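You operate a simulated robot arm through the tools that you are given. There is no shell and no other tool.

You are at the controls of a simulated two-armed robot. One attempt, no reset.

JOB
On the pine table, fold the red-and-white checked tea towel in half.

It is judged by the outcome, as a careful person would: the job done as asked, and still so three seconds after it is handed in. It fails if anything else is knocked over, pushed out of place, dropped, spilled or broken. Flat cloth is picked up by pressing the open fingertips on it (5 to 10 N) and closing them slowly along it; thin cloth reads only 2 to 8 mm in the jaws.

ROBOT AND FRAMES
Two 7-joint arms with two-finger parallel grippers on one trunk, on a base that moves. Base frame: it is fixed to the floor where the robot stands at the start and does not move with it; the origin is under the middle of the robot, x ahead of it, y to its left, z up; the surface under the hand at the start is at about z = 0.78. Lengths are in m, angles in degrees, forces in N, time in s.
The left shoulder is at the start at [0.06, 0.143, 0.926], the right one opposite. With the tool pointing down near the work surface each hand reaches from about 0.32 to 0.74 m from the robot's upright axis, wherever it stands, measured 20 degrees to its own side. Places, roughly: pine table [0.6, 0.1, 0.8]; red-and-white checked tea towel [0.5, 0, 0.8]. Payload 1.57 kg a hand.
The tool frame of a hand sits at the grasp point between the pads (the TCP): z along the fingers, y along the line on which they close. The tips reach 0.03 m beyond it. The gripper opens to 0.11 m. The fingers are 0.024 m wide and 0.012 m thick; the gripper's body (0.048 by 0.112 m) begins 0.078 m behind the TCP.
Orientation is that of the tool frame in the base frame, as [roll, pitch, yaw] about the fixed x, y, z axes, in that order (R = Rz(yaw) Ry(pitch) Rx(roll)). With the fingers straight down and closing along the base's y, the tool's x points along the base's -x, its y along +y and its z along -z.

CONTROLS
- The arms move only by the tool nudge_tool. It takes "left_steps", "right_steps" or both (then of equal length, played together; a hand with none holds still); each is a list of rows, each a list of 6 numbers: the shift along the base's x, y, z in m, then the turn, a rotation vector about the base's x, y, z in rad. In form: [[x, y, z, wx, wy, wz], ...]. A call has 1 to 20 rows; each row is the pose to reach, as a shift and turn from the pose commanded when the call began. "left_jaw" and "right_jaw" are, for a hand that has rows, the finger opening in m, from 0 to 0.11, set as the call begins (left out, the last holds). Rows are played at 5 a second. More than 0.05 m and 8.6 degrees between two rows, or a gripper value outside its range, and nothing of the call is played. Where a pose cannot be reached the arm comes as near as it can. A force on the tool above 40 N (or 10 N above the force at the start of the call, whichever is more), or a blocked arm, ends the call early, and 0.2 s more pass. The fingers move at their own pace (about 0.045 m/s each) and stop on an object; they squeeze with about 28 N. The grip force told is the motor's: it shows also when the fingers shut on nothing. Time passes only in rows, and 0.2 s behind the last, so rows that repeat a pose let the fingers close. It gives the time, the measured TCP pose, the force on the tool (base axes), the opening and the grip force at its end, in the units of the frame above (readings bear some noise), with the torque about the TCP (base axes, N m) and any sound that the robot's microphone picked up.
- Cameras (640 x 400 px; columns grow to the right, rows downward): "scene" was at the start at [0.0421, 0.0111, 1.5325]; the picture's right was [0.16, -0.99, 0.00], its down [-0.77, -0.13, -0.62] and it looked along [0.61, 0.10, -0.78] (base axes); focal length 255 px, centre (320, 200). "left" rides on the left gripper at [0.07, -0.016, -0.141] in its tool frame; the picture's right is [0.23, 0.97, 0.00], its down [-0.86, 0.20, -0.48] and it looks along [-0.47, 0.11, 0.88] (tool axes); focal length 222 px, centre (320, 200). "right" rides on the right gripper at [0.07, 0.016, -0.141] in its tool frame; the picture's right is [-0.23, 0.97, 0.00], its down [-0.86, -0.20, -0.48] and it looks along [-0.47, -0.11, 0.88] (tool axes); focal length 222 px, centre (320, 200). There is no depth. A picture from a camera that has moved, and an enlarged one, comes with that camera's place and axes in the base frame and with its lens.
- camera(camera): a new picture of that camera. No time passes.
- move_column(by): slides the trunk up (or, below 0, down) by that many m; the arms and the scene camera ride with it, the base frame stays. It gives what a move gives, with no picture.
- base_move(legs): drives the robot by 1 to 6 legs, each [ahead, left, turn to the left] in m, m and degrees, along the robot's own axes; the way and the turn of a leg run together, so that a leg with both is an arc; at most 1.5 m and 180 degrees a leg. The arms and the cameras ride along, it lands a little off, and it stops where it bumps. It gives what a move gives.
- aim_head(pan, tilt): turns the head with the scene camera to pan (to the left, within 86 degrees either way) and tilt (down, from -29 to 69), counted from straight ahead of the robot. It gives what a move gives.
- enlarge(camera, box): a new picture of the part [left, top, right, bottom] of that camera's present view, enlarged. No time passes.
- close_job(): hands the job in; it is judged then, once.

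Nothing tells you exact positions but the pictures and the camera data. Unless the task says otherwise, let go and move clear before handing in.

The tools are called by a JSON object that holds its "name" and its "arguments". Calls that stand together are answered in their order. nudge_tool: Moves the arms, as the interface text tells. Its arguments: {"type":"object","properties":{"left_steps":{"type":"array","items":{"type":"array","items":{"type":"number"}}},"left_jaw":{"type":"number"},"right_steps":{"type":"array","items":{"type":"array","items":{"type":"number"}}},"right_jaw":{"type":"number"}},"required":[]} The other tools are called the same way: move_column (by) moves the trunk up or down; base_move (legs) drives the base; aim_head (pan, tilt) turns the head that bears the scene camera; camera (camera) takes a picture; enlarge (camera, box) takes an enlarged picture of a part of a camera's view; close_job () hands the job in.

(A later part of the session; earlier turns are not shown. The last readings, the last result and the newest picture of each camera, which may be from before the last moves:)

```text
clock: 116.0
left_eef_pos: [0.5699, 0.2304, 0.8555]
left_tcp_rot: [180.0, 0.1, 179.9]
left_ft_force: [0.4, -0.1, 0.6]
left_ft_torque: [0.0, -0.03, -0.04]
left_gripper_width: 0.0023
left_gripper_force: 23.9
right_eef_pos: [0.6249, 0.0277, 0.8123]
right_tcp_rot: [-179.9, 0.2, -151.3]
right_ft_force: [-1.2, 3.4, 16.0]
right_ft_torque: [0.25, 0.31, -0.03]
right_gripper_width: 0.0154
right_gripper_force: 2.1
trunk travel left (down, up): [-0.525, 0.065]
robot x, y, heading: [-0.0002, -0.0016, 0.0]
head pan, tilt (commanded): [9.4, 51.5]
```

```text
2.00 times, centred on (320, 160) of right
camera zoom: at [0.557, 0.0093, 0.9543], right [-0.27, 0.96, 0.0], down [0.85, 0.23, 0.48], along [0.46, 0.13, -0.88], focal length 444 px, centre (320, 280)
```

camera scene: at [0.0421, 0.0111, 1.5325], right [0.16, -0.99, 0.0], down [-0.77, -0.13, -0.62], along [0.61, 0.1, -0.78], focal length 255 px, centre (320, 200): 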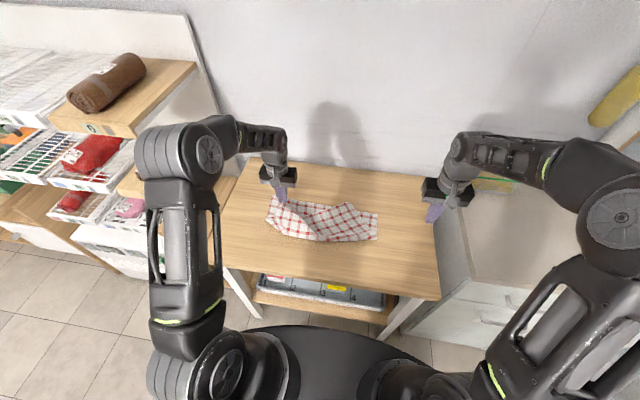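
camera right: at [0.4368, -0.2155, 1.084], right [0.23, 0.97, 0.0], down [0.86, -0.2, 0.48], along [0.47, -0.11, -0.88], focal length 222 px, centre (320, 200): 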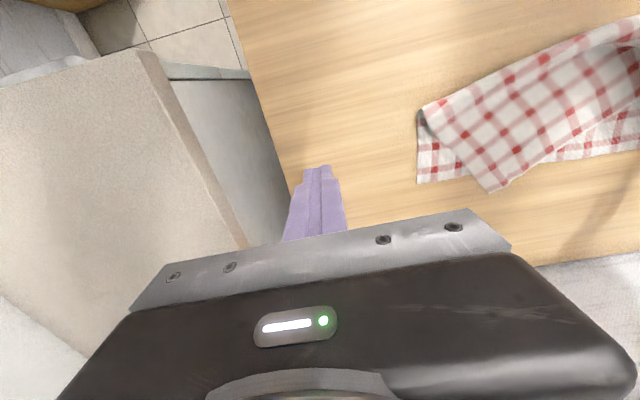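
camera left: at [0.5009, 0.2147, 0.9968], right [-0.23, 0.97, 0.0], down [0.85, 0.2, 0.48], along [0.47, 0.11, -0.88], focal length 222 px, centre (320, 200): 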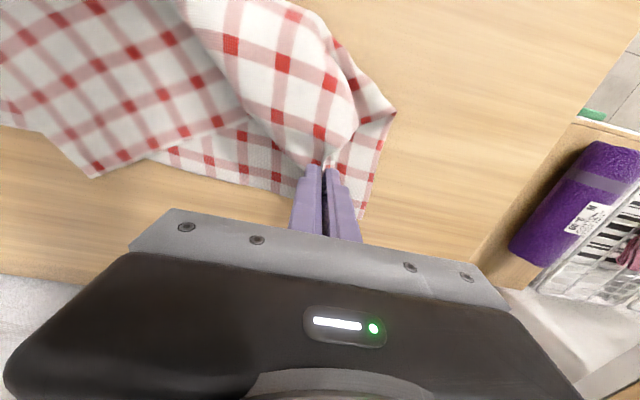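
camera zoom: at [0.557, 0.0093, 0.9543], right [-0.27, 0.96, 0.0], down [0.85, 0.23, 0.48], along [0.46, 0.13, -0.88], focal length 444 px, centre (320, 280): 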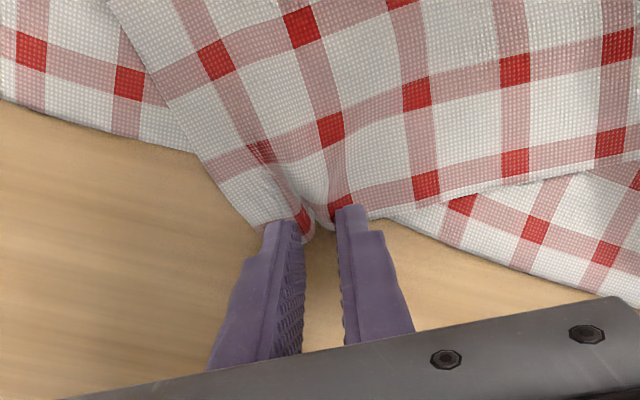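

The ridge is forming cleanly. Finishing the close, then a test lift.

{"name": "nudge_tool", "arguments": {"right_steps": [[0, 0, 0.0002, 0, 0, 0], [0, 0, 0.0002, 0, 0, 0]], "right_jaw": 0.008}}

{"name": "nudge_tool", "arguments": {"right_steps": [[0, 0, 0, 0, 0, 0], [0, 0, 0, 0, 0, 0], [0, 0, 0, 0, 0, 0]], "right_jaw": 0.0}}

{"name": "nudge_tool", "arguments": {"right_steps": [[0, 0, 0.006, 0, 0, 0], [0, 0, 0.014, 0, 0, 0], [0, 0, 0.024, 0, 0, 0], [0, 0, 0.034, 0, 0, 0], [0, 0, 0.042, 0, 0, 0]]}}

{"name": "enlarge", "arguments": {"camera": "right", "box": [120, 40, 520, 290]}}

{"name": "enlarge", "arguments": {"camera": "scene", "box": [230, 165, 422, 285]}}

```text
clock: 116.6
left_eef_pos: [0.5691, 0.2306, 0.8556]
left_tcp_rot: [180.0, 0.1, 180.0]
left_ft_force: [0.0, -0.1, 0.0]
left_ft_torque: [-0.01, 0.02, -0.03]
left_gripper_width: 0.0024
left_gripper_force: 23.4
right_eef_pos: [0.6257, 0.0271, 0.8119]
right_tcp_rot: [-179.9, -0.1, -151.3]
right_ft_force: [-0.4, 1.7, 13.6]
right_ft_torque: [0.16, 0.22, 0.01]
right_gripper_width: 0.009
right_gripper_force: 0.8
trunk travel left (down, up): [-0.525, 0.065]
robot x, y, heading: [-0.0011, -0.0027, -0.1]
head pan, tilt (commanded): [9.4, 51.5]
```

```text
clock: 117.4
left_eef_pos: [0.5701, 0.2307, 0.8555]
left_tcp_rot: [180.0, 0.1, -180.0]
left_ft_force: [0.0, -0.4, -0.5]
left_ft_torque: [0.0, 0.0, -0.07]
left_gripper_width: 0.0021
left_gripper_force: 23.9
right_eef_pos: [0.6247, 0.0284, 0.8119]
right_tcp_rot: [-180.0, 0.0, -151.3]
right_ft_force: [-1.4, 1.7, 11.8]
right_ft_torque: [0.13, 0.24, -0.03]
right_gripper_width: 0.003
right_gripper_force: 25.0
trunk travel left (down, up): [-0.525, 0.065]
robot x, y, heading: [-0.0003, 0.0023, -0.1]
head pan, tilt (commanded): [9.4, 51.5]
```

```text
clock: 118.6
left_eef_pos: [0.5697, 0.2296, 0.8562]
left_tcp_rot: [179.9, -0.1, -179.9]
left_ft_force: [-0.1, 0.7, -0.7]
left_ft_torque: [0.0, 0.0, -0.04]
left_gripper_width: 0.0021
left_gripper_force: 24.1
right_eef_pos: [0.6245, 0.0282, 0.8532]
right_tcp_rot: [180.0, 0.0, -151.3]
right_ft_force: [-0.8, 0.5, -0.7]
right_ft_torque: [0.0, 0.04, -0.02]
right_gripper_width: 0.0033
right_gripper_force: 23.9
trunk travel left (down, up): [-0.525, 0.065]
robot x, y, heading: [0.0004, 0.0033, 0.1]
head pan, tilt (commanded): [9.4, 51.5]
```

```text
1.60 times, centred on (320, 165) of right
camera zoom: at [0.5578, 0.0088, 0.996], right [-0.27, 0.96, 0.0], down [0.85, 0.24, 0.48], along [0.46, 0.13, -0.88], focal length 355 px, centre (320, 256)
```

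zoom: 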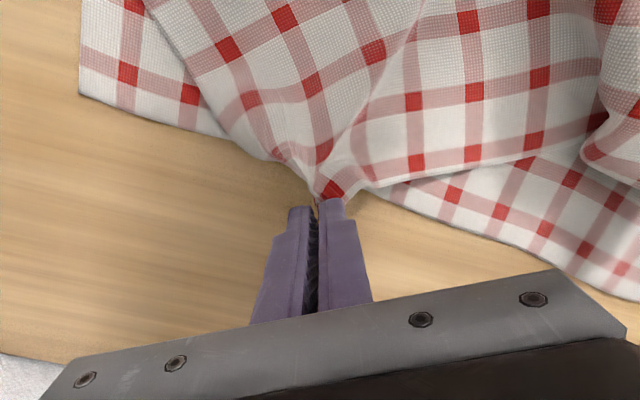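

```text
3.33 times, centred on (326, 225) of scene
camera zoom: at [0.0421, 0.0112, 1.5325], right [0.16, -0.99, 0.0], down [-0.77, -0.13, -0.62], along [0.61, 0.1, -0.78], focal length 850 px, centre (300, 117)
```

zoom: 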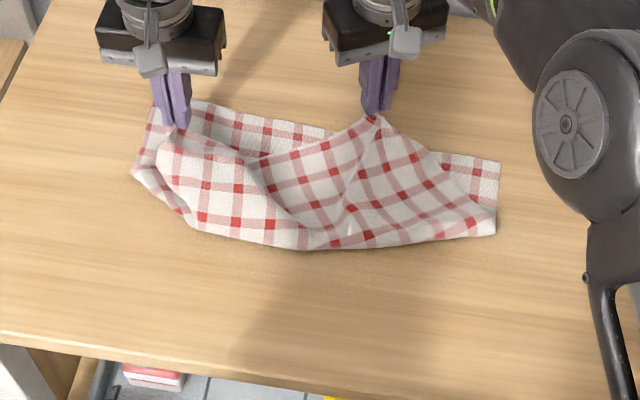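

Both hands now hold the hem in its proper orientation (jaws 2.1 and 3.3 mm). I'll raise both, square the right hand, and spread the hem parallel to the far edge above the crease area.

{"name": "nudge_tool", "arguments": {"left_steps": [[-0.002, 0, 0.006, 0, 0, 0], [-0.004, 0, 0.012, 0, 0, 0], [-0.006, 0, 0.018, 0, 0, 0], [-0.008, 0, 0.024, 0, 0, 0], [-0.01, 0, 0.03, 0, 0, 0], [-0.012, 0, 0.035, 0, 0, 0], [-0.014, 0, 0.039, 0, 0, 0], [-0.016, 0, 0.042, 0, 0, 0], [-0.018, 0, 0.044, 0, 0, 0], [-0.02, 0, 0.045, 0, 0, 0], [-0.02, 0, 0.045, 0, 0, 0]], "right_steps": [[-0.005, -0.008, 0.01, 0, 0, -0.05], [-0.012, -0.018, 0.02, 0, 0, -0.1], [-0.02, -0.028, 0.028, 0, 0, -0.15], [-0.028, -0.038, 0.034, 0, 0, -0.2], [-0.036, -0.048, 0.04, 0, 0, -0.25], [-0.044, -0.058, 0.044, 0, 0, -0.3], [-0.052, -0.068, 0.047, 0, 0, -0.35], [-0.06, -0.078, 0.048, 0, 0, -0.4], [-0.068, -0.088, 0.048, 0, 0, -0.45], [-0.0745, -0.097, 0.048, 0, 0, -0.5], [-0.0745, -0.097, 0.048, 0, 0, -0.5]]}}

{"name": "enlarge", "arguments": {"camera": "scene", "box": [230, 165, 422, 285]}}

{"name": "camera", "arguments": {"camera": "left"}}

{"name": "camera", "arguments": {"camera": "right"}}

```text
clock: 121.0
left_eef_pos: [0.5498, 0.2298, 0.8985]
left_tcp_rot: [180.0, 0.0, 180.0]
left_ft_force: [-0.2, -0.3, 0.7]
left_ft_torque: [-0.01, 0.01, -0.02]
left_gripper_width: 0.0024
left_gripper_force: 24.1
right_eef_pos: [0.553, -0.0701, 0.9015]
right_tcp_rot: [180.0, 0.0, 179.9]
right_ft_force: [0.3, 0.0, -0.3]
right_ft_torque: [0.0, 0.04, 0.02]
right_gripper_width: 0.0
right_gripper_force: 21.1
trunk travel left (down, up): [-0.525, 0.065]
robot x, y, heading: [-0.0018, 0.0013, -0.2]
head pan, tilt (commanded): [9.4, 51.5]
```

```text
3.33 times, centred on (326, 225) of scene
camera zoom: at [0.0423, 0.0112, 1.5325], right [0.16, -0.99, 0.0], down [-0.77, -0.13, -0.62], along [0.61, 0.1, -0.78], focal length 850 px, centre (300, 117)
```

zoom: 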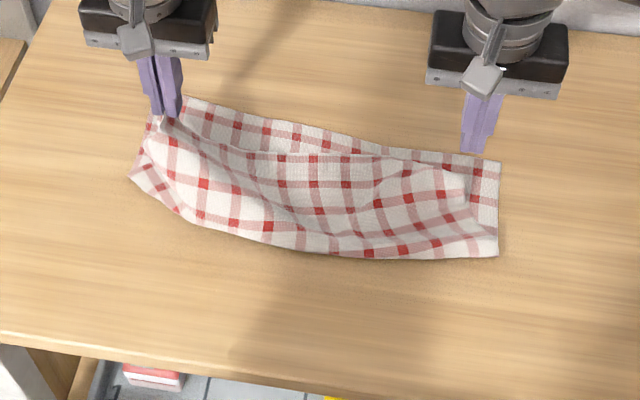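

```text
taken
camera left: at [0.4808, 0.2145, 1.0408], right [-0.23, 0.97, 0.0], down [0.86, 0.2, 0.48], along [0.47, 0.11, -0.88], focal length 222 px, centre (320, 200)
```

left: 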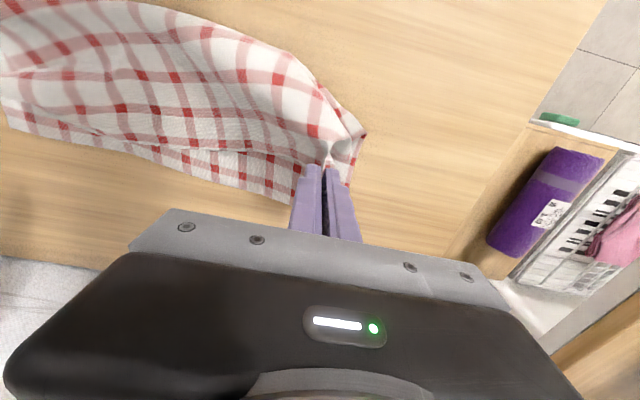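

```text
taken
camera right: at [0.4843, -0.0534, 1.044], right [0.23, 0.97, 0.0], down [0.85, -0.2, 0.48], along [0.47, -0.11, -0.88], focal length 222 px, centre (320, 200)
```

right: 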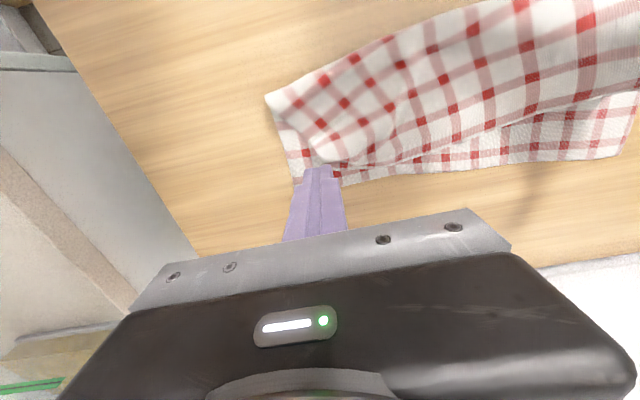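

The right grip slipped near the end of the move, but the upper ply has landed close to where it should be. Let me zoom in.

{"name": "enlarge", "arguments": {"camera": "scene", "box": [305, 185, 393, 240]}}

{"name": "enlarge", "arguments": {"camera": "right", "box": [240, 0, 640, 250]}}

{"name": "enlarge", "arguments": {"camera": "left", "box": [0, 0, 400, 250]}}

```text
7.27 times, centred on (349, 212) of scene
camera zoom: at [0.0423, 0.0112, 1.5325], right [0.16, -0.99, 0.0], down [-0.77, -0.13, -0.62], along [0.61, 0.1, -0.78], focal length 1854 px, centre (109, 109)
```

zoom: 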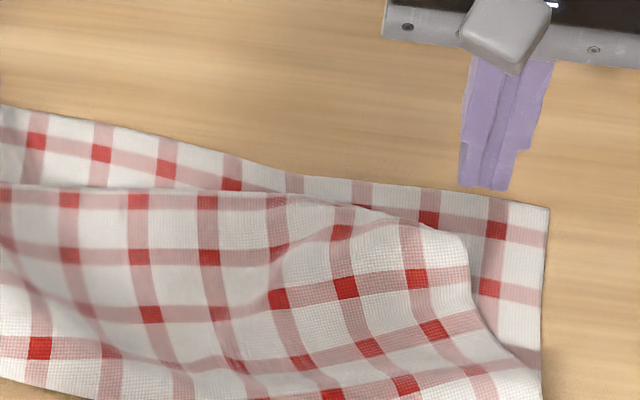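

```text
1.60 times, centred on (440, 125) of right
camera zoom: at [0.4843, -0.0534, 1.044], right [0.23, 0.97, 0.0], down [0.85, -0.2, 0.48], along [0.47, -0.11, -0.88], focal length 355 px, centre (128, 320)
```

zoom: 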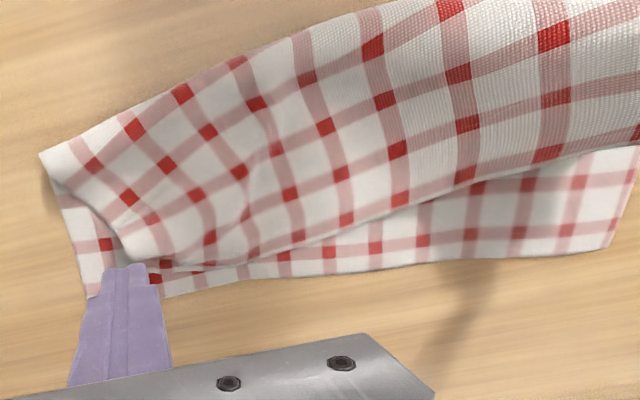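

```text
1.60 times, centred on (200, 125) of left
camera zoom: at [0.4808, 0.2145, 1.0408], right [-0.23, 0.97, 0.0], down [0.86, 0.2, 0.48], along [0.47, 0.11, -0.88], focal length 355 px, centre (512, 320)
```

zoom: 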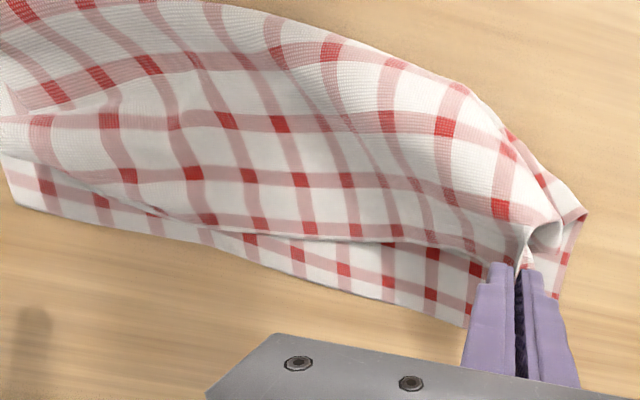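

The right end may have its corner tucked. I'll move the right hand aside for an unobstructed view.

{"name": "nudge_tool", "arguments": {"right_steps": [[0.0, -0.02, 0.02, 0, 0, 0], [-0.01, -0.05, 0.04, 0, 0, 0], [-0.02, -0.08, 0.05, 0, 0, 0], [-0.03, -0.11, 0.05, 0, 0, 0]]}}

{"name": "enlarge", "arguments": {"camera": "scene", "box": [330, 195, 394, 235]}}

{"name": "enlarge", "arguments": {"camera": "right", "box": [320, 40, 640, 240]}}

```text
clock: 122.0
left_eef_pos: [0.5511, 0.2298, 0.8999]
left_tcp_rot: [-180.0, -0.1, 180.0]
left_ft_force: [-0.8, -0.1, -0.3]
left_ft_torque: [0.01, -0.01, -0.06]
left_gripper_width: 0.0024
left_gripper_force: 23.8
right_eef_pos: [0.522, -0.179, 0.9513]
right_tcp_rot: [179.9, 0.0, 180.0]
right_ft_force: [0.7, 0.6, 0.4]
right_ft_torque: [-0.01, 0.01, -0.04]
right_gripper_width: 0.0
right_gripper_force: 21.3
trunk travel left (down, up): [-0.525, 0.065]
robot x, y, heading: [0.0001, 0.0033, -0.0]
head pan, tilt (commanded): [9.4, 51.5]
```

```text
10.00 times, centred on (362, 215) of scene
camera zoom: at [0.0419, 0.0105, 1.5325], right [0.16, -0.99, 0.0], down [-0.77, -0.13, -0.62], along [0.61, 0.1, -0.78], focal length 2550 px, centre (-100, 50)
```

zoom: 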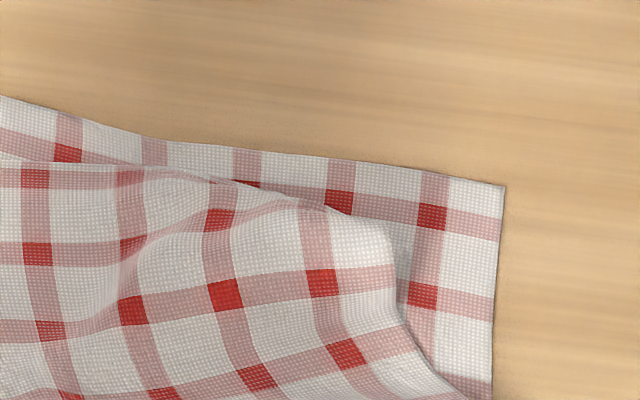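

```text
2.00 times, centred on (480, 140) of right
camera zoom: at [0.4541, -0.1626, 1.0942], right [0.23, 0.97, 0.0], down [0.85, -0.2, 0.48], along [0.47, -0.11, -0.88], focal length 444 px, centre (0, 320)
```

zoom: 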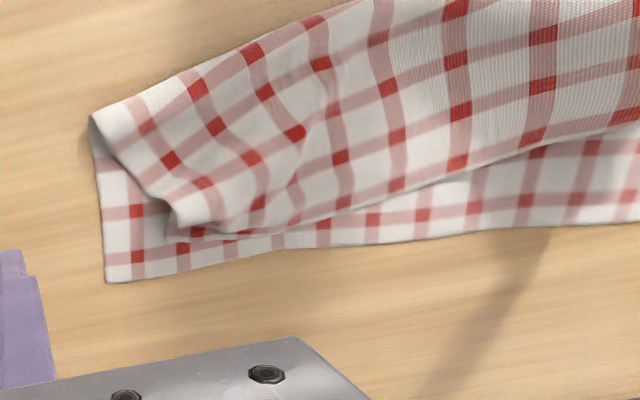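

The last few centimetres of the hem at the right end are tucked under. The high "curtain" lift fixed that before, so I'll repeat it with the left hand, going higher but staying nearer the middle so the towel doesn't slide.

{"name": "nudge_tool", "arguments": {"left_steps": [[-0.002, -0.005, 0.02, 0, 0, 0], [-0.004, -0.01, 0.045, 0, 0, 0], [-0.006, -0.016, 0.07, 0, 0, 0], [-0.008, -0.022, 0.095, 0, 0, 0], [-0.01, -0.028, 0.12, 0, 0, 0], [-0.012, -0.034, 0.14, 0, 0, 0], [-0.014, -0.04, 0.16, 0, 0, 0], [-0.014, -0.04, 0.175, 0, 0, 0], [-0.014, -0.04, 0.175, 0, 0, 0]]}}

{"name": "enlarge", "arguments": {"camera": "scene", "box": [230, 140, 422, 260]}}

{"name": "enlarge", "arguments": {"camera": "right", "box": [320, 0, 640, 200]}}

```text
clock: 124.0
left_eef_pos: [0.5365, 0.1886, 1.0749]
left_tcp_rot: [180.0, 0.0, -180.0]
left_ft_force: [0.5, 0.1, -0.7]
left_ft_torque: [0.04, -0.01, -0.04]
left_gripper_width: 0.0025
left_gripper_force: 23.7
right_eef_pos: [0.5216, -0.1789, 0.9513]
right_tcp_rot: [-179.9, 0.0, -180.0]
right_ft_force: [0.0, -0.5, 0.6]
right_ft_torque: [0.02, 0.0, -0.03]
right_gripper_width: 0.0
right_gripper_force: 21.6
trunk travel left (down, up): [-0.525, 0.065]
robot x, y, heading: [0.0011, -0.002, -0.3]
head pan, tilt (commanded): [9.4, 51.5]
```

```text
3.33 times, centred on (326, 200) of scene
camera zoom: at [0.0422, 0.0111, 1.5325], right [0.16, -0.99, 0.0], down [-0.77, -0.13, -0.62], along [0.61, 0.1, -0.78], focal length 850 px, centre (300, 200)
```

zoom: 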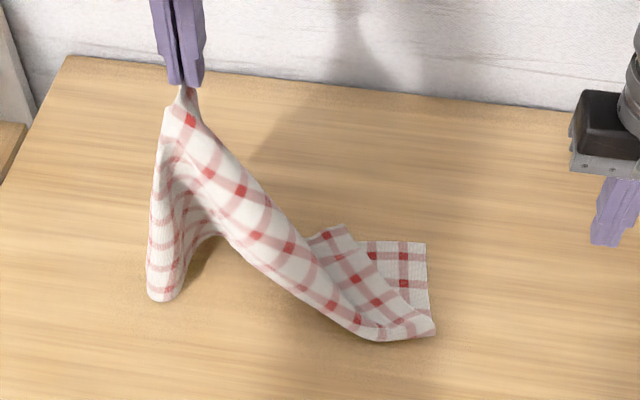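

```text
2.00 times, centred on (480, 100) of right
camera zoom: at [0.4544, -0.162, 1.0942], right [0.23, 0.97, 0.0], down [0.86, -0.2, 0.48], along [0.47, -0.11, -0.88], focal length 444 px, centre (0, 400)
```

zoom: 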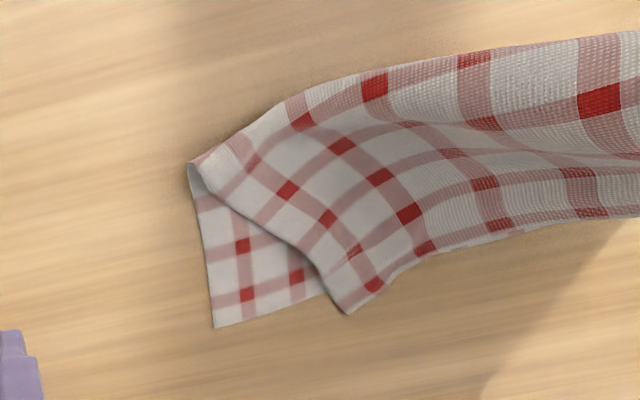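

The right corner is free and flat again, facing the right way. I'll lower the left hand forward-left to lay the cloth out, then re-pinch the right corner with a firmer bite.

{"name": "nudge_tool", "arguments": {"left_steps": [[0.003, 0.01, -0.02, 0, 0, 0], [0.007, 0.022, -0.045, 0, 0, 0], [0.011, 0.034, -0.07, 0, 0, 0], [0.015, 0.046, -0.095, 0, 0, 0], [0.02, 0.058, -0.12, 0, 0, 0], [0.025, 0.07, -0.145, 0, 0, 0], [0.03, 0.082, -0.17, 0, 0, 0], [0.036, 0.094, -0.19, 0, 0, 0], [0.042, 0.105, -0.205, 0, 0, 0], [0.046, 0.112, -0.215, 0, 0, 0], [0.046, 0.112, -0.22, 0, 0, 0]]}}

{"name": "enlarge", "arguments": {"camera": "scene", "box": [210, 165, 402, 285]}}

{"name": "camera", "arguments": {"camera": "left"}}

{"name": "enlarge", "arguments": {"camera": "right", "box": [320, 0, 640, 200]}}

```text
clock: 126.4
left_eef_pos: [0.5816, 0.302, 0.8536]
left_tcp_rot: [-180.0, 0.0, -179.9]
left_ft_force: [0.4, -1.2, 0.9]
left_ft_torque: [0.05, -0.03, -0.03]
left_gripper_width: 0.0022
left_gripper_force: 23.8
right_eef_pos: [0.5223, -0.1798, 0.9522]
right_tcp_rot: [-179.9, -0.1, 180.0]
right_ft_force: [0.3, 0.5, 0.4]
right_ft_torque: [0.01, 0.0, -0.02]
right_gripper_width: 0.0
right_gripper_force: 21.2
trunk travel left (down, up): [-0.525, 0.065]
robot x, y, heading: [-0.0015, -0.0005, -0.1]
head pan, tilt (commanded): [9.4, 51.5]
```

```text
3.33 times, centred on (306, 225) of scene
camera zoom: at [0.0422, 0.0111, 1.5325], right [0.16, -0.99, 0.0], down [-0.77, -0.13, -0.62], along [0.61, 0.1, -0.78], focal length 850 px, centre (367, 117)
```

zoom: 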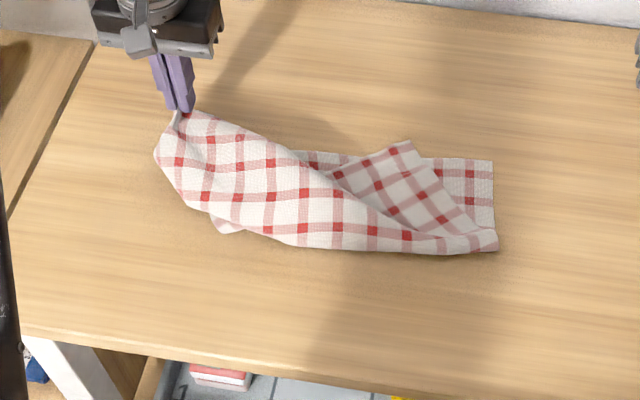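

```text
taken
camera left: at [0.5122, 0.2866, 0.9954], right [-0.23, 0.97, 0.0], down [0.85, 0.2, 0.48], along [0.47, 0.11, -0.88], focal length 222 px, centre (320, 200)
```

left: 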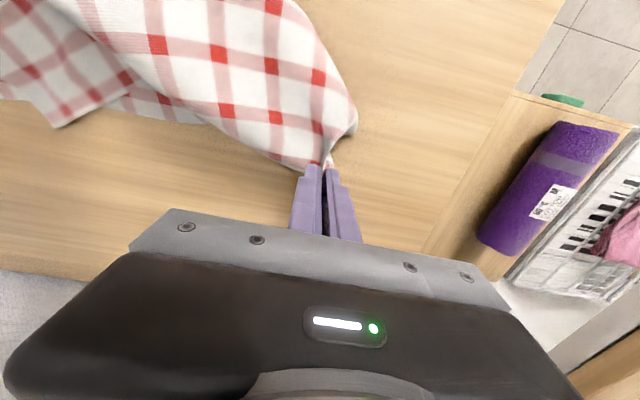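

```text
2.00 times, centred on (480, 100) of right
camera zoom: at [0.4544, -0.162, 1.0942], right [0.23, 0.97, 0.0], down [0.86, -0.2, 0.48], along [0.47, -0.11, -0.88], focal length 444 px, centre (0, 400)
```

zoom: 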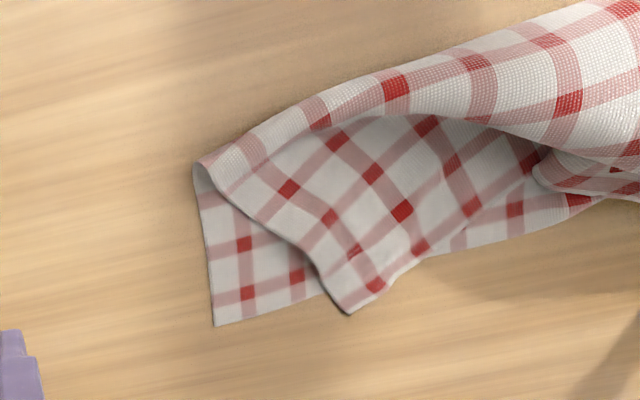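

The right corner of the upper ply pokes about 2 cm past the lower edge at (0.605, 0.055), pointing straight away from me. I'll pinch that corner point with the right hand (fingers closing along y) for a precise corner grip.

{"name": "nudge_tool", "arguments": {"right_steps": [[0.012, 0.045, 0, 0, 0, 0], [0.024, 0.09, -0.005, 0, 0, 0], [0.036, 0.135, -0.015, 0, 0, 0], [0.05, 0.175, -0.03, 0, 0, 0], [0.06, 0.21, -0.05, 0, 0, 0], [0.068, 0.23, -0.075, 0, 0, 0], [0.071, 0.235, -0.1, 0, 0, 0], [0.071, 0.235, -0.122, 0, 0, 0], [0.071, 0.235, -0.126, 0, 0, 0], [0.071, 0.235, -0.126, 0, 0, 0]], "right_jaw": 0.028}}

{"name": "enlarge", "arguments": {"camera": "right", "box": [120, 40, 520, 290]}}

{"name": "enlarge", "arguments": {"camera": "scene", "box": [290, 180, 386, 240]}}

```text
clock: 128.6
left_eef_pos: [0.5813, 0.3031, 0.8541]
left_tcp_rot: [180.0, -0.1, -180.0]
left_ft_force: [0.3, 0.0, 1.4]
left_ft_torque: [-0.03, 0.0, -0.06]
left_gripper_width: 0.0022
left_gripper_force: 23.3
right_eef_pos: [0.5927, 0.0538, 0.824]
right_tcp_rot: [-179.9, -0.1, 180.0]
right_ft_force: [0.0, -0.7, -0.2]
right_ft_torque: [0.01, 0.03, 0.0]
right_gripper_width: 0.028
right_gripper_force: 0.1
trunk travel left (down, up): [-0.525, 0.065]
robot x, y, heading: [-0.0006, 0.0012, -0.1]
head pan, tilt (commanded): [9.4, 51.5]
```

```text
1.60 times, centred on (320, 165) of right
camera zoom: at [0.5241, 0.0714, 0.9676], right [0.23, 0.97, 0.0], down [0.86, -0.2, 0.48], along [0.47, -0.11, -0.88], focal length 355 px, centre (320, 256)
```

zoom: 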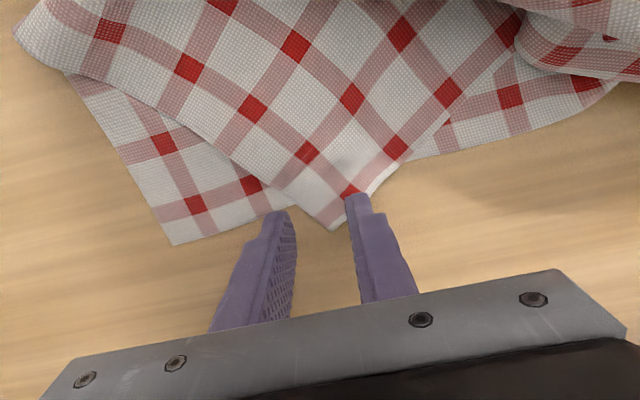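

```text
6.67 times, centred on (338, 210) of scene
camera zoom: at [0.0422, 0.0112, 1.5325], right [0.16, -0.99, 0.0], down [-0.77, -0.13, -0.62], along [0.61, 0.1, -0.78], focal length 1700 px, centre (200, 133)
```

zoom: 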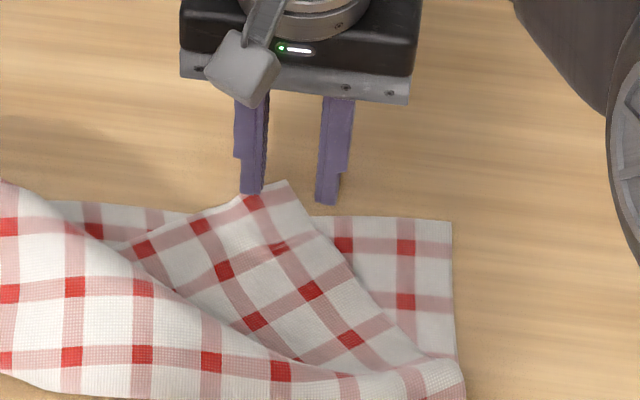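

The corner vertex is at about (0.606, 0.061). I'll centre on it with a 24 mm opening and lower.

{"name": "nudge_tool", "arguments": {"right_steps": [[-0.002, 0.003, -0.002, 0, 0, 0], [-0.0047, 0.0072, -0.005, 0, 0, 0], [-0.0047, 0.0072, -0.009, 0, 0, 0], [-0.0047, 0.0072, -0.0115, 0, 0, 0], [-0.0047, 0.0072, -0.0115, 0, 0, 0]], "right_jaw": 0.024}}

{"name": "enlarge", "arguments": {"camera": "right", "box": [160, 60, 480, 260]}}

```text
clock: 129.8
left_eef_pos: [0.5818, 0.3025, 0.854]
left_tcp_rot: [180.0, 0.0, 179.9]
left_ft_force: [0.5, -0.4, -0.7]
left_ft_torque: [0.0, -0.01, -0.05]
left_gripper_width: 0.0021
left_gripper_force: 24.2
right_eef_pos: [0.5879, 0.0625, 0.8141]
right_tcp_rot: [-180.0, -0.1, -179.9]
right_ft_force: [-0.6, -0.1, -0.1]
right_ft_torque: [0.0, 0.02, -0.01]
right_gripper_width: 0.0241
right_gripper_force: 0.0
trunk travel left (down, up): [-0.525, 0.065]
robot x, y, heading: [0.0015, 0.0048, 0.2]
head pan, tilt (commanded): [9.4, 51.5]
```

```text
2.00 times, centred on (320, 160) of right
camera zoom: at [0.5188, 0.0793, 0.9568], right [0.23, 0.97, 0.0], down [0.86, -0.2, 0.48], along [0.47, -0.11, -0.88], focal length 444 px, centre (320, 280)
```

zoom: 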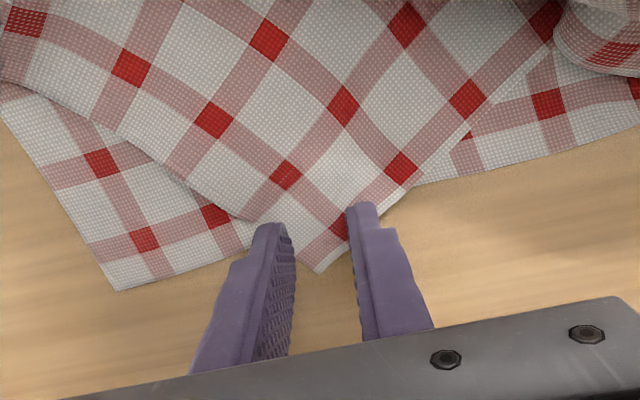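

{"name": "nudge_tool", "arguments": {"right_steps": [[0, 0, -0.001, 0, 0, 0], [0, 0, -0.002, 0, 0, 0], [0, 0, -0.002, 0, 0, 0]]}}

```text
clock: 130.6
left_eef_pos: [0.5803, 0.3028, 0.8545]
left_tcp_rot: [-180.0, 0.1, -179.9]
left_ft_force: [-0.4, -1.7, -1.4]
left_ft_torque: [-0.02, -0.01, -0.05]
left_gripper_width: 0.0023
left_gripper_force: 23.6
right_eef_pos: [0.5871, 0.0631, 0.8117]
right_tcp_rot: [180.0, 0.0, 179.9]
right_ft_force: [-0.5, -0.7, 5.2]
right_ft_torque: [-0.02, 0.09, 0.0]
right_gripper_width: 0.0238
right_gripper_force: 0.0
trunk travel left (down, up): [-0.525, 0.065]
robot x, y, heading: [-0.001, -0.0034, 0.2]
head pan, tilt (commanded): [9.4, 51.5]
```

{"name": "nudge_tool", "arguments": {"right_steps": [[0, 0, -0.0002, 0, 0, 0], [0, 0, -0.0002, 0, 0, 0]], "right_jaw": 0.018}}

{"name": "nudge_tool", "arguments": {"right_steps": [[0, 0, 0, 0, 0, 0], [0, 0, 0, 0, 0, 0]], "right_jaw": 0.012}}

{"name": "enlarge", "arguments": {"camera": "right", "box": [160, 60, 480, 260]}}

{"name": "nudge_tool", "arguments": {"right_steps": [[0, 0, 0, 0, 0, 0], [0, 0, 0, 0, 0, 0]], "right_jaw": 0.006}}

{"name": "nudge_tool", "arguments": {"right_steps": [[0, 0, 0, 0, 0, 0], [0, 0, 0, 0, 0, 0], [0, 0, 0, 0, 0, 0]], "right_jaw": 0.0}}

{"name": "enlarge", "arguments": {"camera": "right", "box": [160, 60, 480, 260]}}

```text
clock: 131.2
left_eef_pos: [0.5813, 0.3011, 0.8541]
left_tcp_rot: [180.0, 0.0, 179.9]
left_ft_force: [0.0, 0.1, 0.2]
left_ft_torque: [-0.04, 0.05, -0.01]
left_gripper_width: 0.0025
left_gripper_force: 23.4
right_eef_pos: [0.5883, 0.0632, 0.8133]
right_tcp_rot: [-180.0, 0.0, 180.0]
right_ft_force: [1.2, -0.6, 6.3]
right_ft_torque: [-0.05, 0.02, 0.01]
right_gripper_width: 0.018
right_gripper_force: 0.1
trunk travel left (down, up): [-0.525, 0.065]
robot x, y, heading: [0.0013, 0.0013, -0.2]
head pan, tilt (commanded): [9.4, 51.5]
```

```text
clock: 131.8
left_eef_pos: [0.5806, 0.3021, 0.8546]
left_tcp_rot: [179.9, 0.0, -180.0]
left_ft_force: [0.3, -0.4, -0.3]
left_ft_torque: [-0.02, -0.03, 0.0]
left_gripper_width: 0.0021
left_gripper_force: 24.0
right_eef_pos: [0.588, 0.062, 0.8117]
right_tcp_rot: [180.0, 0.0, 179.9]
right_ft_force: [1.0, 0.3, 7.1]
right_ft_torque: [0.03, 0.07, 0.02]
right_gripper_width: 0.0107
right_gripper_force: 0.0
trunk travel left (down, up): [-0.525, 0.065]
robot x, y, heading: [-0.0004, -0.0004, -0.2]
head pan, tilt (commanded): [9.4, 51.5]
```

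```text
2.00 times, centred on (320, 160) of right
camera zoom: at [0.5189, 0.0797, 0.9549], right [0.23, 0.97, 0.0], down [0.85, -0.2, 0.48], along [0.47, -0.11, -0.88], focal length 444 px, centre (320, 280)
```

zoom: 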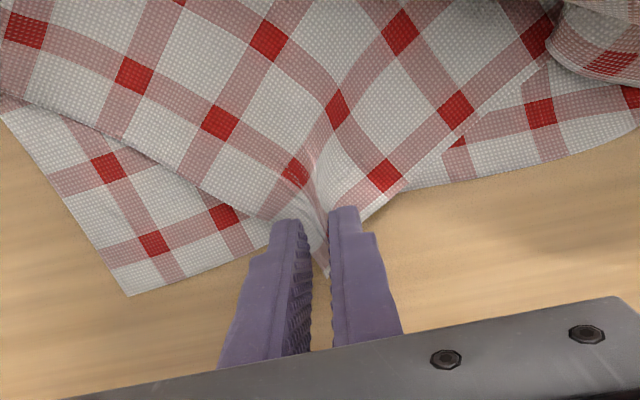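

```text
clock: 132.4
left_eef_pos: [0.5804, 0.3018, 0.8542]
left_tcp_rot: [-180.0, 0.0, 179.9]
left_ft_force: [0.3, -0.1, 0.4]
left_ft_torque: [0.02, 0.0, -0.05]
left_gripper_width: 0.0022
left_gripper_force: 23.9
right_eef_pos: [0.588, 0.0632, 0.813]
right_tcp_rot: [179.9, 0.0, 179.9]
right_ft_force: [0.3, 0.0, 8.1]
right_ft_torque: [0.03, 0.05, -0.02]
right_gripper_width: 0.0063
right_gripper_force: 0.5
trunk travel left (down, up): [-0.525, 0.065]
robot x, y, heading: [-0.0005, 0.0002, 0.2]
head pan, tilt (commanded): [9.4, 51.5]
```

```text
clock: 133.2
left_eef_pos: [0.5809, 0.3023, 0.8543]
left_tcp_rot: [-179.9, 0.1, -180.0]
left_ft_force: [0.4, 0.7, 0.0]
left_ft_torque: [-0.01, 0.02, 0.0]
left_gripper_width: 0.0024
left_gripper_force: 23.6
right_eef_pos: [0.5867, 0.0621, 0.8129]
right_tcp_rot: [180.0, 0.0, -180.0]
right_ft_force: [-0.5, 1.3, 9.0]
right_ft_torque: [0.06, 0.08, 0.01]
right_gripper_width: 0.0023
right_gripper_force: 24.1
trunk travel left (down, up): [-0.525, 0.065]
robot x, y, heading: [0.0031, -0.0008, -0.0]
head pan, tilt (commanded): [9.4, 51.5]
```

```text
2.00 times, centred on (320, 160) of right
camera zoom: at [0.5187, 0.0797, 0.9549], right [0.23, 0.97, 0.0], down [0.85, -0.2, 0.48], along [0.47, -0.11, -0.88], focal length 444 px, centre (320, 280)
```

zoom: 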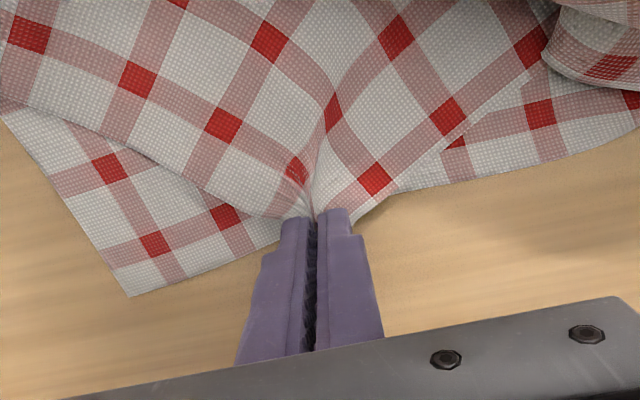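

A clean corner grip: 2.3 mm, upper ply only. Now both hands hold the hem properly, so I'll lift it up with the hands spread so the towel hangs and straightens.

{"name": "nudge_tool", "arguments": {"left_steps": [[-0.002, -0.002, 0.004, 0, 0, 0], [-0.005, -0.005, 0.01, 0, 0, 0], [-0.009, -0.009, 0.02, 0, 0, 0], [-0.013, -0.013, 0.032, 0, 0, 0], [-0.018, -0.018, 0.045, 0, 0, 0], [-0.023, -0.023, 0.06, 0, 0, 0], [-0.028, -0.028, 0.075, 0, 0, 0], [-0.033, -0.033, 0.09, 0, 0, 0], [-0.038, -0.038, 0.105, 0, 0, 0], [-0.043, -0.043, 0.12, 0, 0, 0], [-0.048, -0.048, 0.135, 0, 0, 0], [-0.051, -0.052, 0.146, 0, 0, 0], [-0.051, -0.052, 0.146, 0, 0, 0]], "right_steps": [[-0.002, -0.002, 0.015, 0, 0, 0], [-0.005, -0.006, 0.03, 0, 0, 0], [-0.009, -0.013, 0.046, 0, 0, 0], [-0.014, -0.022, 0.062, 0, 0, 0], [-0.02, -0.033, 0.078, 0, 0, 0], [-0.026, -0.044, 0.094, 0, 0, 0], [-0.032, -0.055, 0.11, 0, 0, 0], [-0.038, -0.066, 0.126, 0, 0, 0], [-0.044, -0.078, 0.142, 0, 0, 0], [-0.05, -0.09, 0.158, 0, 0, 0], [-0.055, -0.102, 0.174, 0, 0, 0], [-0.057, -0.112, 0.187, 0, 0, 0], [-0.057, -0.112, 0.187, 0, 0, 0]]}}

{"name": "enlarge", "arguments": {"camera": "scene", "box": [210, 130, 450, 280]}}

{"name": "camera", "arguments": {"camera": "left"}}

{"name": "camera", "arguments": {"camera": "right"}}

```text
clock: 136.0
left_eef_pos: [0.5312, 0.2504, 1.0018]
left_tcp_rot: [180.0, 0.0, -180.0]
left_ft_force: [-0.1, -0.4, -0.5]
left_ft_torque: [-0.02, 0.01, -0.01]
left_gripper_width: 0.0022
left_gripper_force: 24.0
right_eef_pos: [0.5305, -0.0487, 0.9997]
right_tcp_rot: [180.0, 0.0, 179.9]
right_ft_force: [-0.5, 0.4, 0.8]
right_ft_torque: [-0.01, -0.01, -0.01]
right_gripper_width: 0.0021
right_gripper_force: 23.7
trunk travel left (down, up): [-0.525, 0.065]
robot x, y, heading: [-0.0043, 0.0016, -0.2]
head pan, tilt (commanded): [9.4, 51.5]
```

```text
2.67 times, centred on (330, 205) of scene
camera zoom: at [0.0423, 0.0113, 1.5325], right [0.16, -0.99, 0.0], down [-0.77, -0.13, -0.62], along [0.61, 0.1, -0.78], focal length 680 px, centre (293, 187)
```

zoom: 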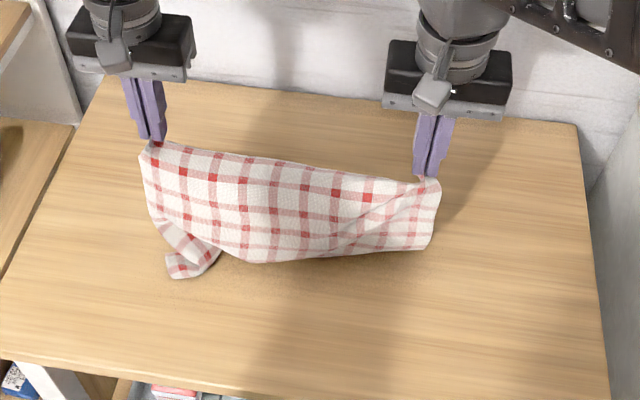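

```text
taken
camera left: at [0.4618, 0.2352, 1.1422], right [-0.23, 0.97, 0.0], down [0.86, 0.2, 0.48], along [0.47, 0.11, -0.88], focal length 222 px, centre (320, 200)
```

left: 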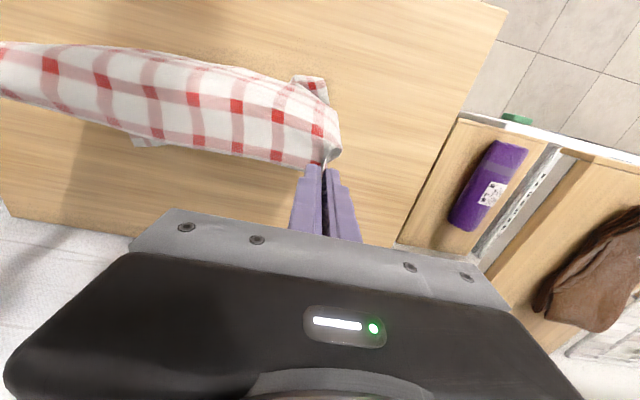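

```text
taken
camera right: at [0.4622, -0.0327, 1.1414], right [0.23, 0.97, 0.0], down [0.86, -0.2, 0.48], along [0.47, -0.11, -0.88], focal length 222 px, centre (320, 200)
```

right: 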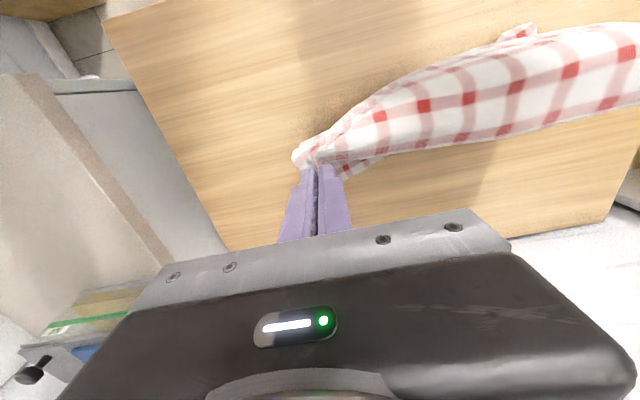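

Both grips hold well and the towel is hanging. I'll raise further so the whole towel hangs free, and spread the hands a little more.

{"name": "nudge_tool", "arguments": {"left_steps": [[-0.003, -0.004, 0.015, 0, 0, 0], [-0.006, -0.009, 0.03, 0, 0, 0], [-0.009, -0.015, 0.045, 0, 0, 0], [-0.012, -0.021, 0.06, 0, 0, 0], [-0.015, -0.028, 0.075, 0, 0, 0], [-0.018, -0.035, 0.09, 0, 0, 0], [-0.021, -0.042, 0.105, 0, 0, 0], [-0.024, -0.049, 0.12, 0, 0, 0], [-0.027, -0.055, 0.135, 0, 0, 0], [-0.03, -0.058, 0.15, 0, 0, 0], [-0.03, -0.058, 0.155, 0, 0, 0], [-0.03, -0.058, 0.155, 0, 0, 0]], "right_steps": [[-0.003, -0.006, 0.015, 0, 0, 0], [-0.006, -0.013, 0.03, 0, 0, 0], [-0.009, -0.022, 0.045, 0, 0, 0], [-0.012, -0.031, 0.06, 0, 0, 0], [-0.015, -0.04, 0.075, 0, 0, 0], [-0.018, -0.049, 0.09, 0, 0, 0], [-0.021, -0.058, 0.105, 0, 0, 0], [-0.024, -0.066, 0.12, 0, 0, 0], [-0.027, -0.073, 0.135, 0, 0, 0], [-0.03, -0.078, 0.15, 0, 0, 0], [-0.03, -0.078, 0.155, 0, 0, 0], [-0.03, -0.078, 0.155, 0, 0, 0]]}}

{"name": "enlarge", "arguments": {"camera": "scene", "box": [200, 100, 460, 262]}}

{"name": "camera", "arguments": {"camera": "left"}}

{"name": "camera", "arguments": {"camera": "right"}}

```text
clock: 138.6
left_eef_pos: [0.5077, 0.2036, 1.1072]
left_tcp_rot: [-179.8, 0.3, 179.9]
left_ft_force: [-0.1, -19.7, -0.3]
left_ft_torque: [-0.66, 0.04, 0.15]
left_gripper_width: 0.0025
left_gripper_force: 23.8
left hand out of reach, approached as far as the arm can: row 7, 8, 9, 10, 11, 12
right_eef_pos: [0.4946, -0.1251, 1.1039]
right_tcp_rot: [179.8, 0.0, -179.9]
right_ft_force: [1.6, 20.3, 0.6]
right_ft_torque: [0.67, -0.04, -0.38]
right_gripper_width: 0.004
right_gripper_force: 24.8
right hand out of reach, approached as far as the arm can: row 7, 8, 9, 10, 11, 12
trunk travel left (down, up): [-0.525, 0.065]
robot x, y, heading: [-0.001, 0.0008, 0.3]
head pan, tilt (commanded): [9.4, 51.5]
```

```text
2.46 times, centred on (330, 181) of scene
camera zoom: at [0.0426, 0.0114, 1.5325], right [0.16, -0.99, 0.0], down [-0.77, -0.13, -0.62], along [0.61, 0.1, -0.78], focal length 628 px, centre (295, 247)
```

zoom: 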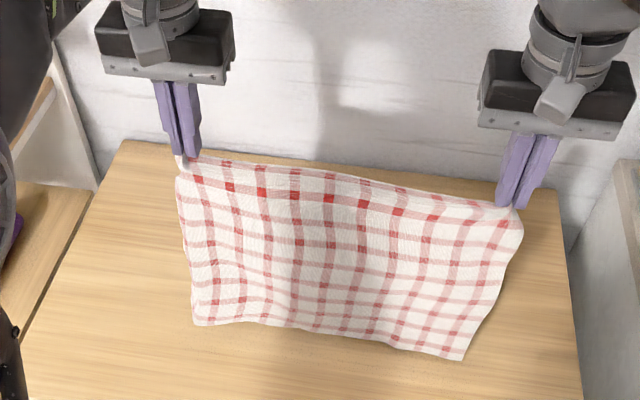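

```text
taken
camera left: at [0.4377, 0.1888, 1.2488], right [-0.23, 0.97, 0.0], down [0.85, 0.2, 0.48], along [0.47, 0.1, -0.88], focal length 222 px, centre (320, 200)
```

left: 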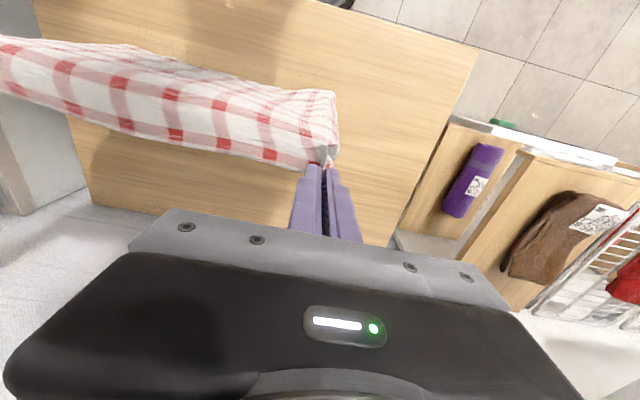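

```text
taken
camera right: at [0.4246, -0.1102, 1.2464], right [0.23, 0.97, 0.0], down [0.86, -0.2, 0.48], along [0.47, -0.11, -0.88], focal length 222 px, centre (320, 200)
```

right: 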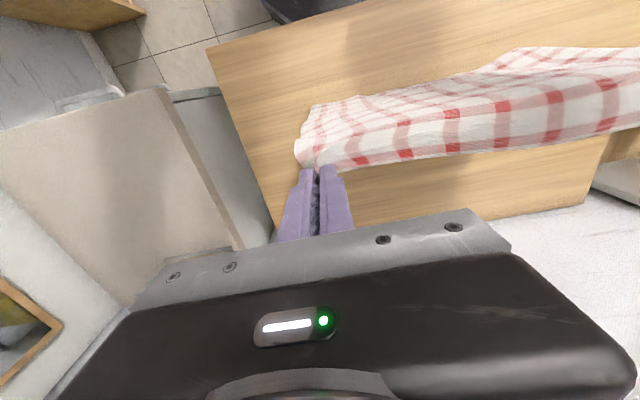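

The towel now hangs beautifully flat, but the hem is too taut (20 N). I'll bring the hands together slightly right away to relax it.

{"name": "nudge_tool", "arguments": {"left_steps": [[0, -0.005, 0, 0, 0, 0], [0, -0.01, 0, 0, 0, 0], [0, -0.012, 0, 0, 0, 0]], "right_steps": [[0, 0.005, 0, 0, 0, 0], [0, 0.01, 0, 0, 0, 0], [0, 0.012, 0, 0, 0, 0]]}}

{"name": "enlarge", "arguments": {"camera": "scene", "box": [200, 100, 460, 262]}}

```text
clock: 139.4
left_eef_pos: [0.5077, 0.1949, 1.1045]
left_tcp_rot: [179.8, 0.0, -179.8]
left_ft_force: [-0.7, -2.7, 0.2]
left_ft_torque: [-0.13, 0.0, 0.02]
left_gripper_width: 0.0022
left_gripper_force: 23.8
right_eef_pos: [0.4926, -0.1161, 1.1052]
right_tcp_rot: [-179.9, 0.0, 179.9]
right_ft_force: [-0.1, 2.7, 0.1]
right_ft_torque: [0.1, -0.03, -0.06]
right_gripper_width: 0.0021
right_gripper_force: 23.5
trunk travel left (down, up): [-0.525, 0.065]
robot x, y, heading: [-0.004, -0.001, -0.1]
head pan, tilt (commanded): [9.4, 51.5]
```

```text
2.46 times, centred on (330, 181) of scene
camera zoom: at [0.0422, 0.0113, 1.5325], right [0.16, -0.99, 0.0], down [-0.77, -0.13, -0.62], along [0.61, 0.1, -0.78], focal length 628 px, centre (295, 247)
```

zoom: 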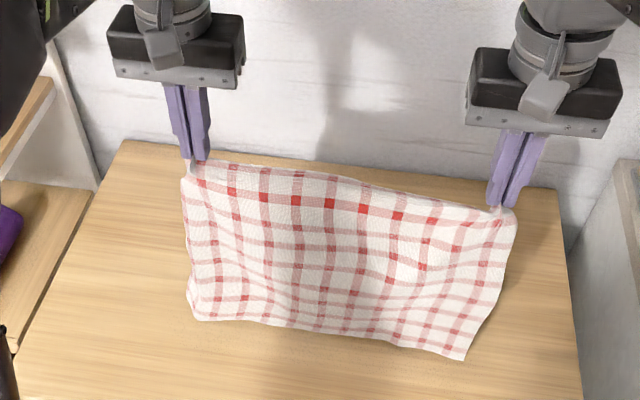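

The tension is now only 2.7 N. I'll raise the trunk so the towel's lower edge clears the table, giving room to choose where to lay it.

{"name": "move_column", "arguments": {"by": 0.06}}

{"name": "enlarge", "arguments": {"camera": "scene", "box": [200, 100, 460, 262]}}

{"name": "camera", "arguments": {"camera": "right"}}

```text
clock: 140.4
left_eef_pos: [0.508, 0.1933, 1.1649]
left_tcp_rot: [180.0, 0.0, 179.9]
left_ft_force: [0.5, -1.8, -0.4]
left_ft_torque: [-0.04, -0.02, -0.02]
left_gripper_width: 0.0022
left_gripper_force: 23.5
right_eef_pos: [0.492, -0.1152, 1.1657]
right_tcp_rot: [-180.0, -0.1, -180.0]
right_ft_force: [0.6, 2.2, -0.1]
right_ft_torque: [0.05, -0.03, -0.03]
right_gripper_width: 0.0021
right_gripper_force: 24.4
trunk travel left (down, up): [-0.585, 0.005]
robot x, y, heading: [0.0003, -0.0001, -0.1]
head pan, tilt (commanded): [9.4, 51.5]
```

```text
2.46 times, centred on (330, 181) of scene
camera zoom: at [0.0424, 0.0111, 1.5925], right [0.16, -0.99, 0.0], down [-0.77, -0.13, -0.62], along [0.61, 0.1, -0.78], focal length 628 px, centre (295, 247)
```

zoom: 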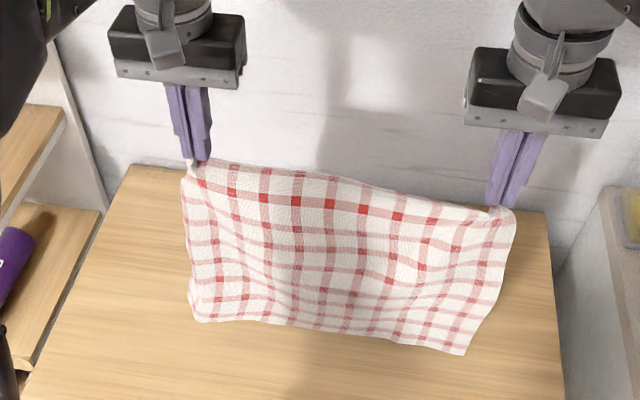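

```text
taken
camera right: at [0.4235, -0.0984, 1.3081], right [0.23, 0.97, 0.0], down [0.86, -0.2, 0.48], along [0.47, -0.11, -0.88], focal length 222 px, centre (320, 200)
```

right: 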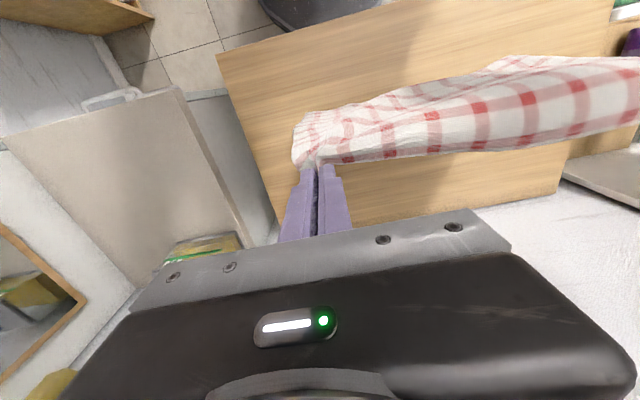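

The towel hangs free about 6 cm above the table. I'll move it forward and slightly right, levelling the two hands.

{"name": "nudge_tool", "arguments": {"left_steps": [[0.006, -0.004, 0, 0, 0, 0], [0.013, -0.008, 0, 0, 0, 0], [0.02, -0.012, 0, 0, 0, 0], [0.027, -0.016, 0, 0, 0, 0], [0.034, -0.02, 0, 0, 0, 0], [0.041, -0.024, 0, 0, 0, 0], [0.048, -0.028, 0, 0, 0, 0], [0.052, -0.03, 0, 0, 0, 0], [0.052, -0.03, 0, 0, 0, 0], [0.052, -0.03, 0, 0, 0, 0]], "right_steps": [[0.008, -0.004, 0, 0, 0, 0], [0.017, -0.008, 0, 0, 0, 0], [0.026, -0.012, 0, 0, 0, 0], [0.035, -0.016, 0, 0, 0, 0], [0.044, -0.02, 0, 0, 0, 0], [0.053, -0.024, 0, 0, 0, 0], [0.062, -0.028, 0, 0, 0, 0], [0.068, -0.03, 0, 0, 0, 0], [0.068, -0.03, 0, 0, 0, 0], [0.068, -0.03, 0, 0, 0, 0]]}}

{"name": "enlarge", "arguments": {"camera": "scene", "box": [200, 100, 460, 262]}}

```text
clock: 142.6
left_eef_pos: [0.512, 0.1909, 1.1656]
left_tcp_rot: [-180.0, 0.3, -179.9]
left_ft_force: [0.3, -1.9, 1.2]
left_ft_torque: [-0.03, 0.04, 0.01]
left_gripper_width: 0.0024
left_gripper_force: 23.3
left hand out of reach, approached as far as the arm can: row 2, 3, 4, 5, 6, 7, 8, 9, 10
right_eef_pos: [0.4997, -0.1197, 1.1654]
right_tcp_rot: [-180.0, 0.1, 179.9]
right_ft_force: [0.3, 0.7, -0.6]
right_ft_torque: [0.04, 0.0, -0.07]
right_gripper_width: 0.0022
right_gripper_force: 23.8
right hand out of reach, approached as far as the arm can: row 2, 3, 4, 5, 6, 7, 8, 9, 10
trunk travel left (down, up): [-0.585, 0.005]
robot x, y, heading: [0.0013, 0.0005, -0.0]
head pan, tilt (commanded): [9.4, 51.5]
```

```text
2.46 times, centred on (330, 181) of scene
camera zoom: at [0.0421, 0.0111, 1.5925], right [0.16, -0.99, 0.0], down [-0.77, -0.13, -0.62], along [0.61, 0.1, -0.78], focal length 628 px, centre (295, 247)
```

zoom: 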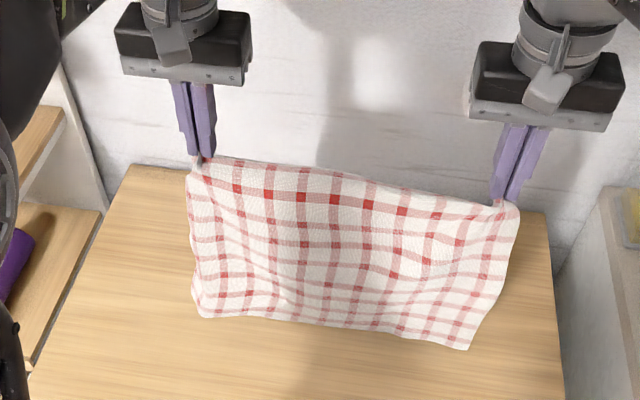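

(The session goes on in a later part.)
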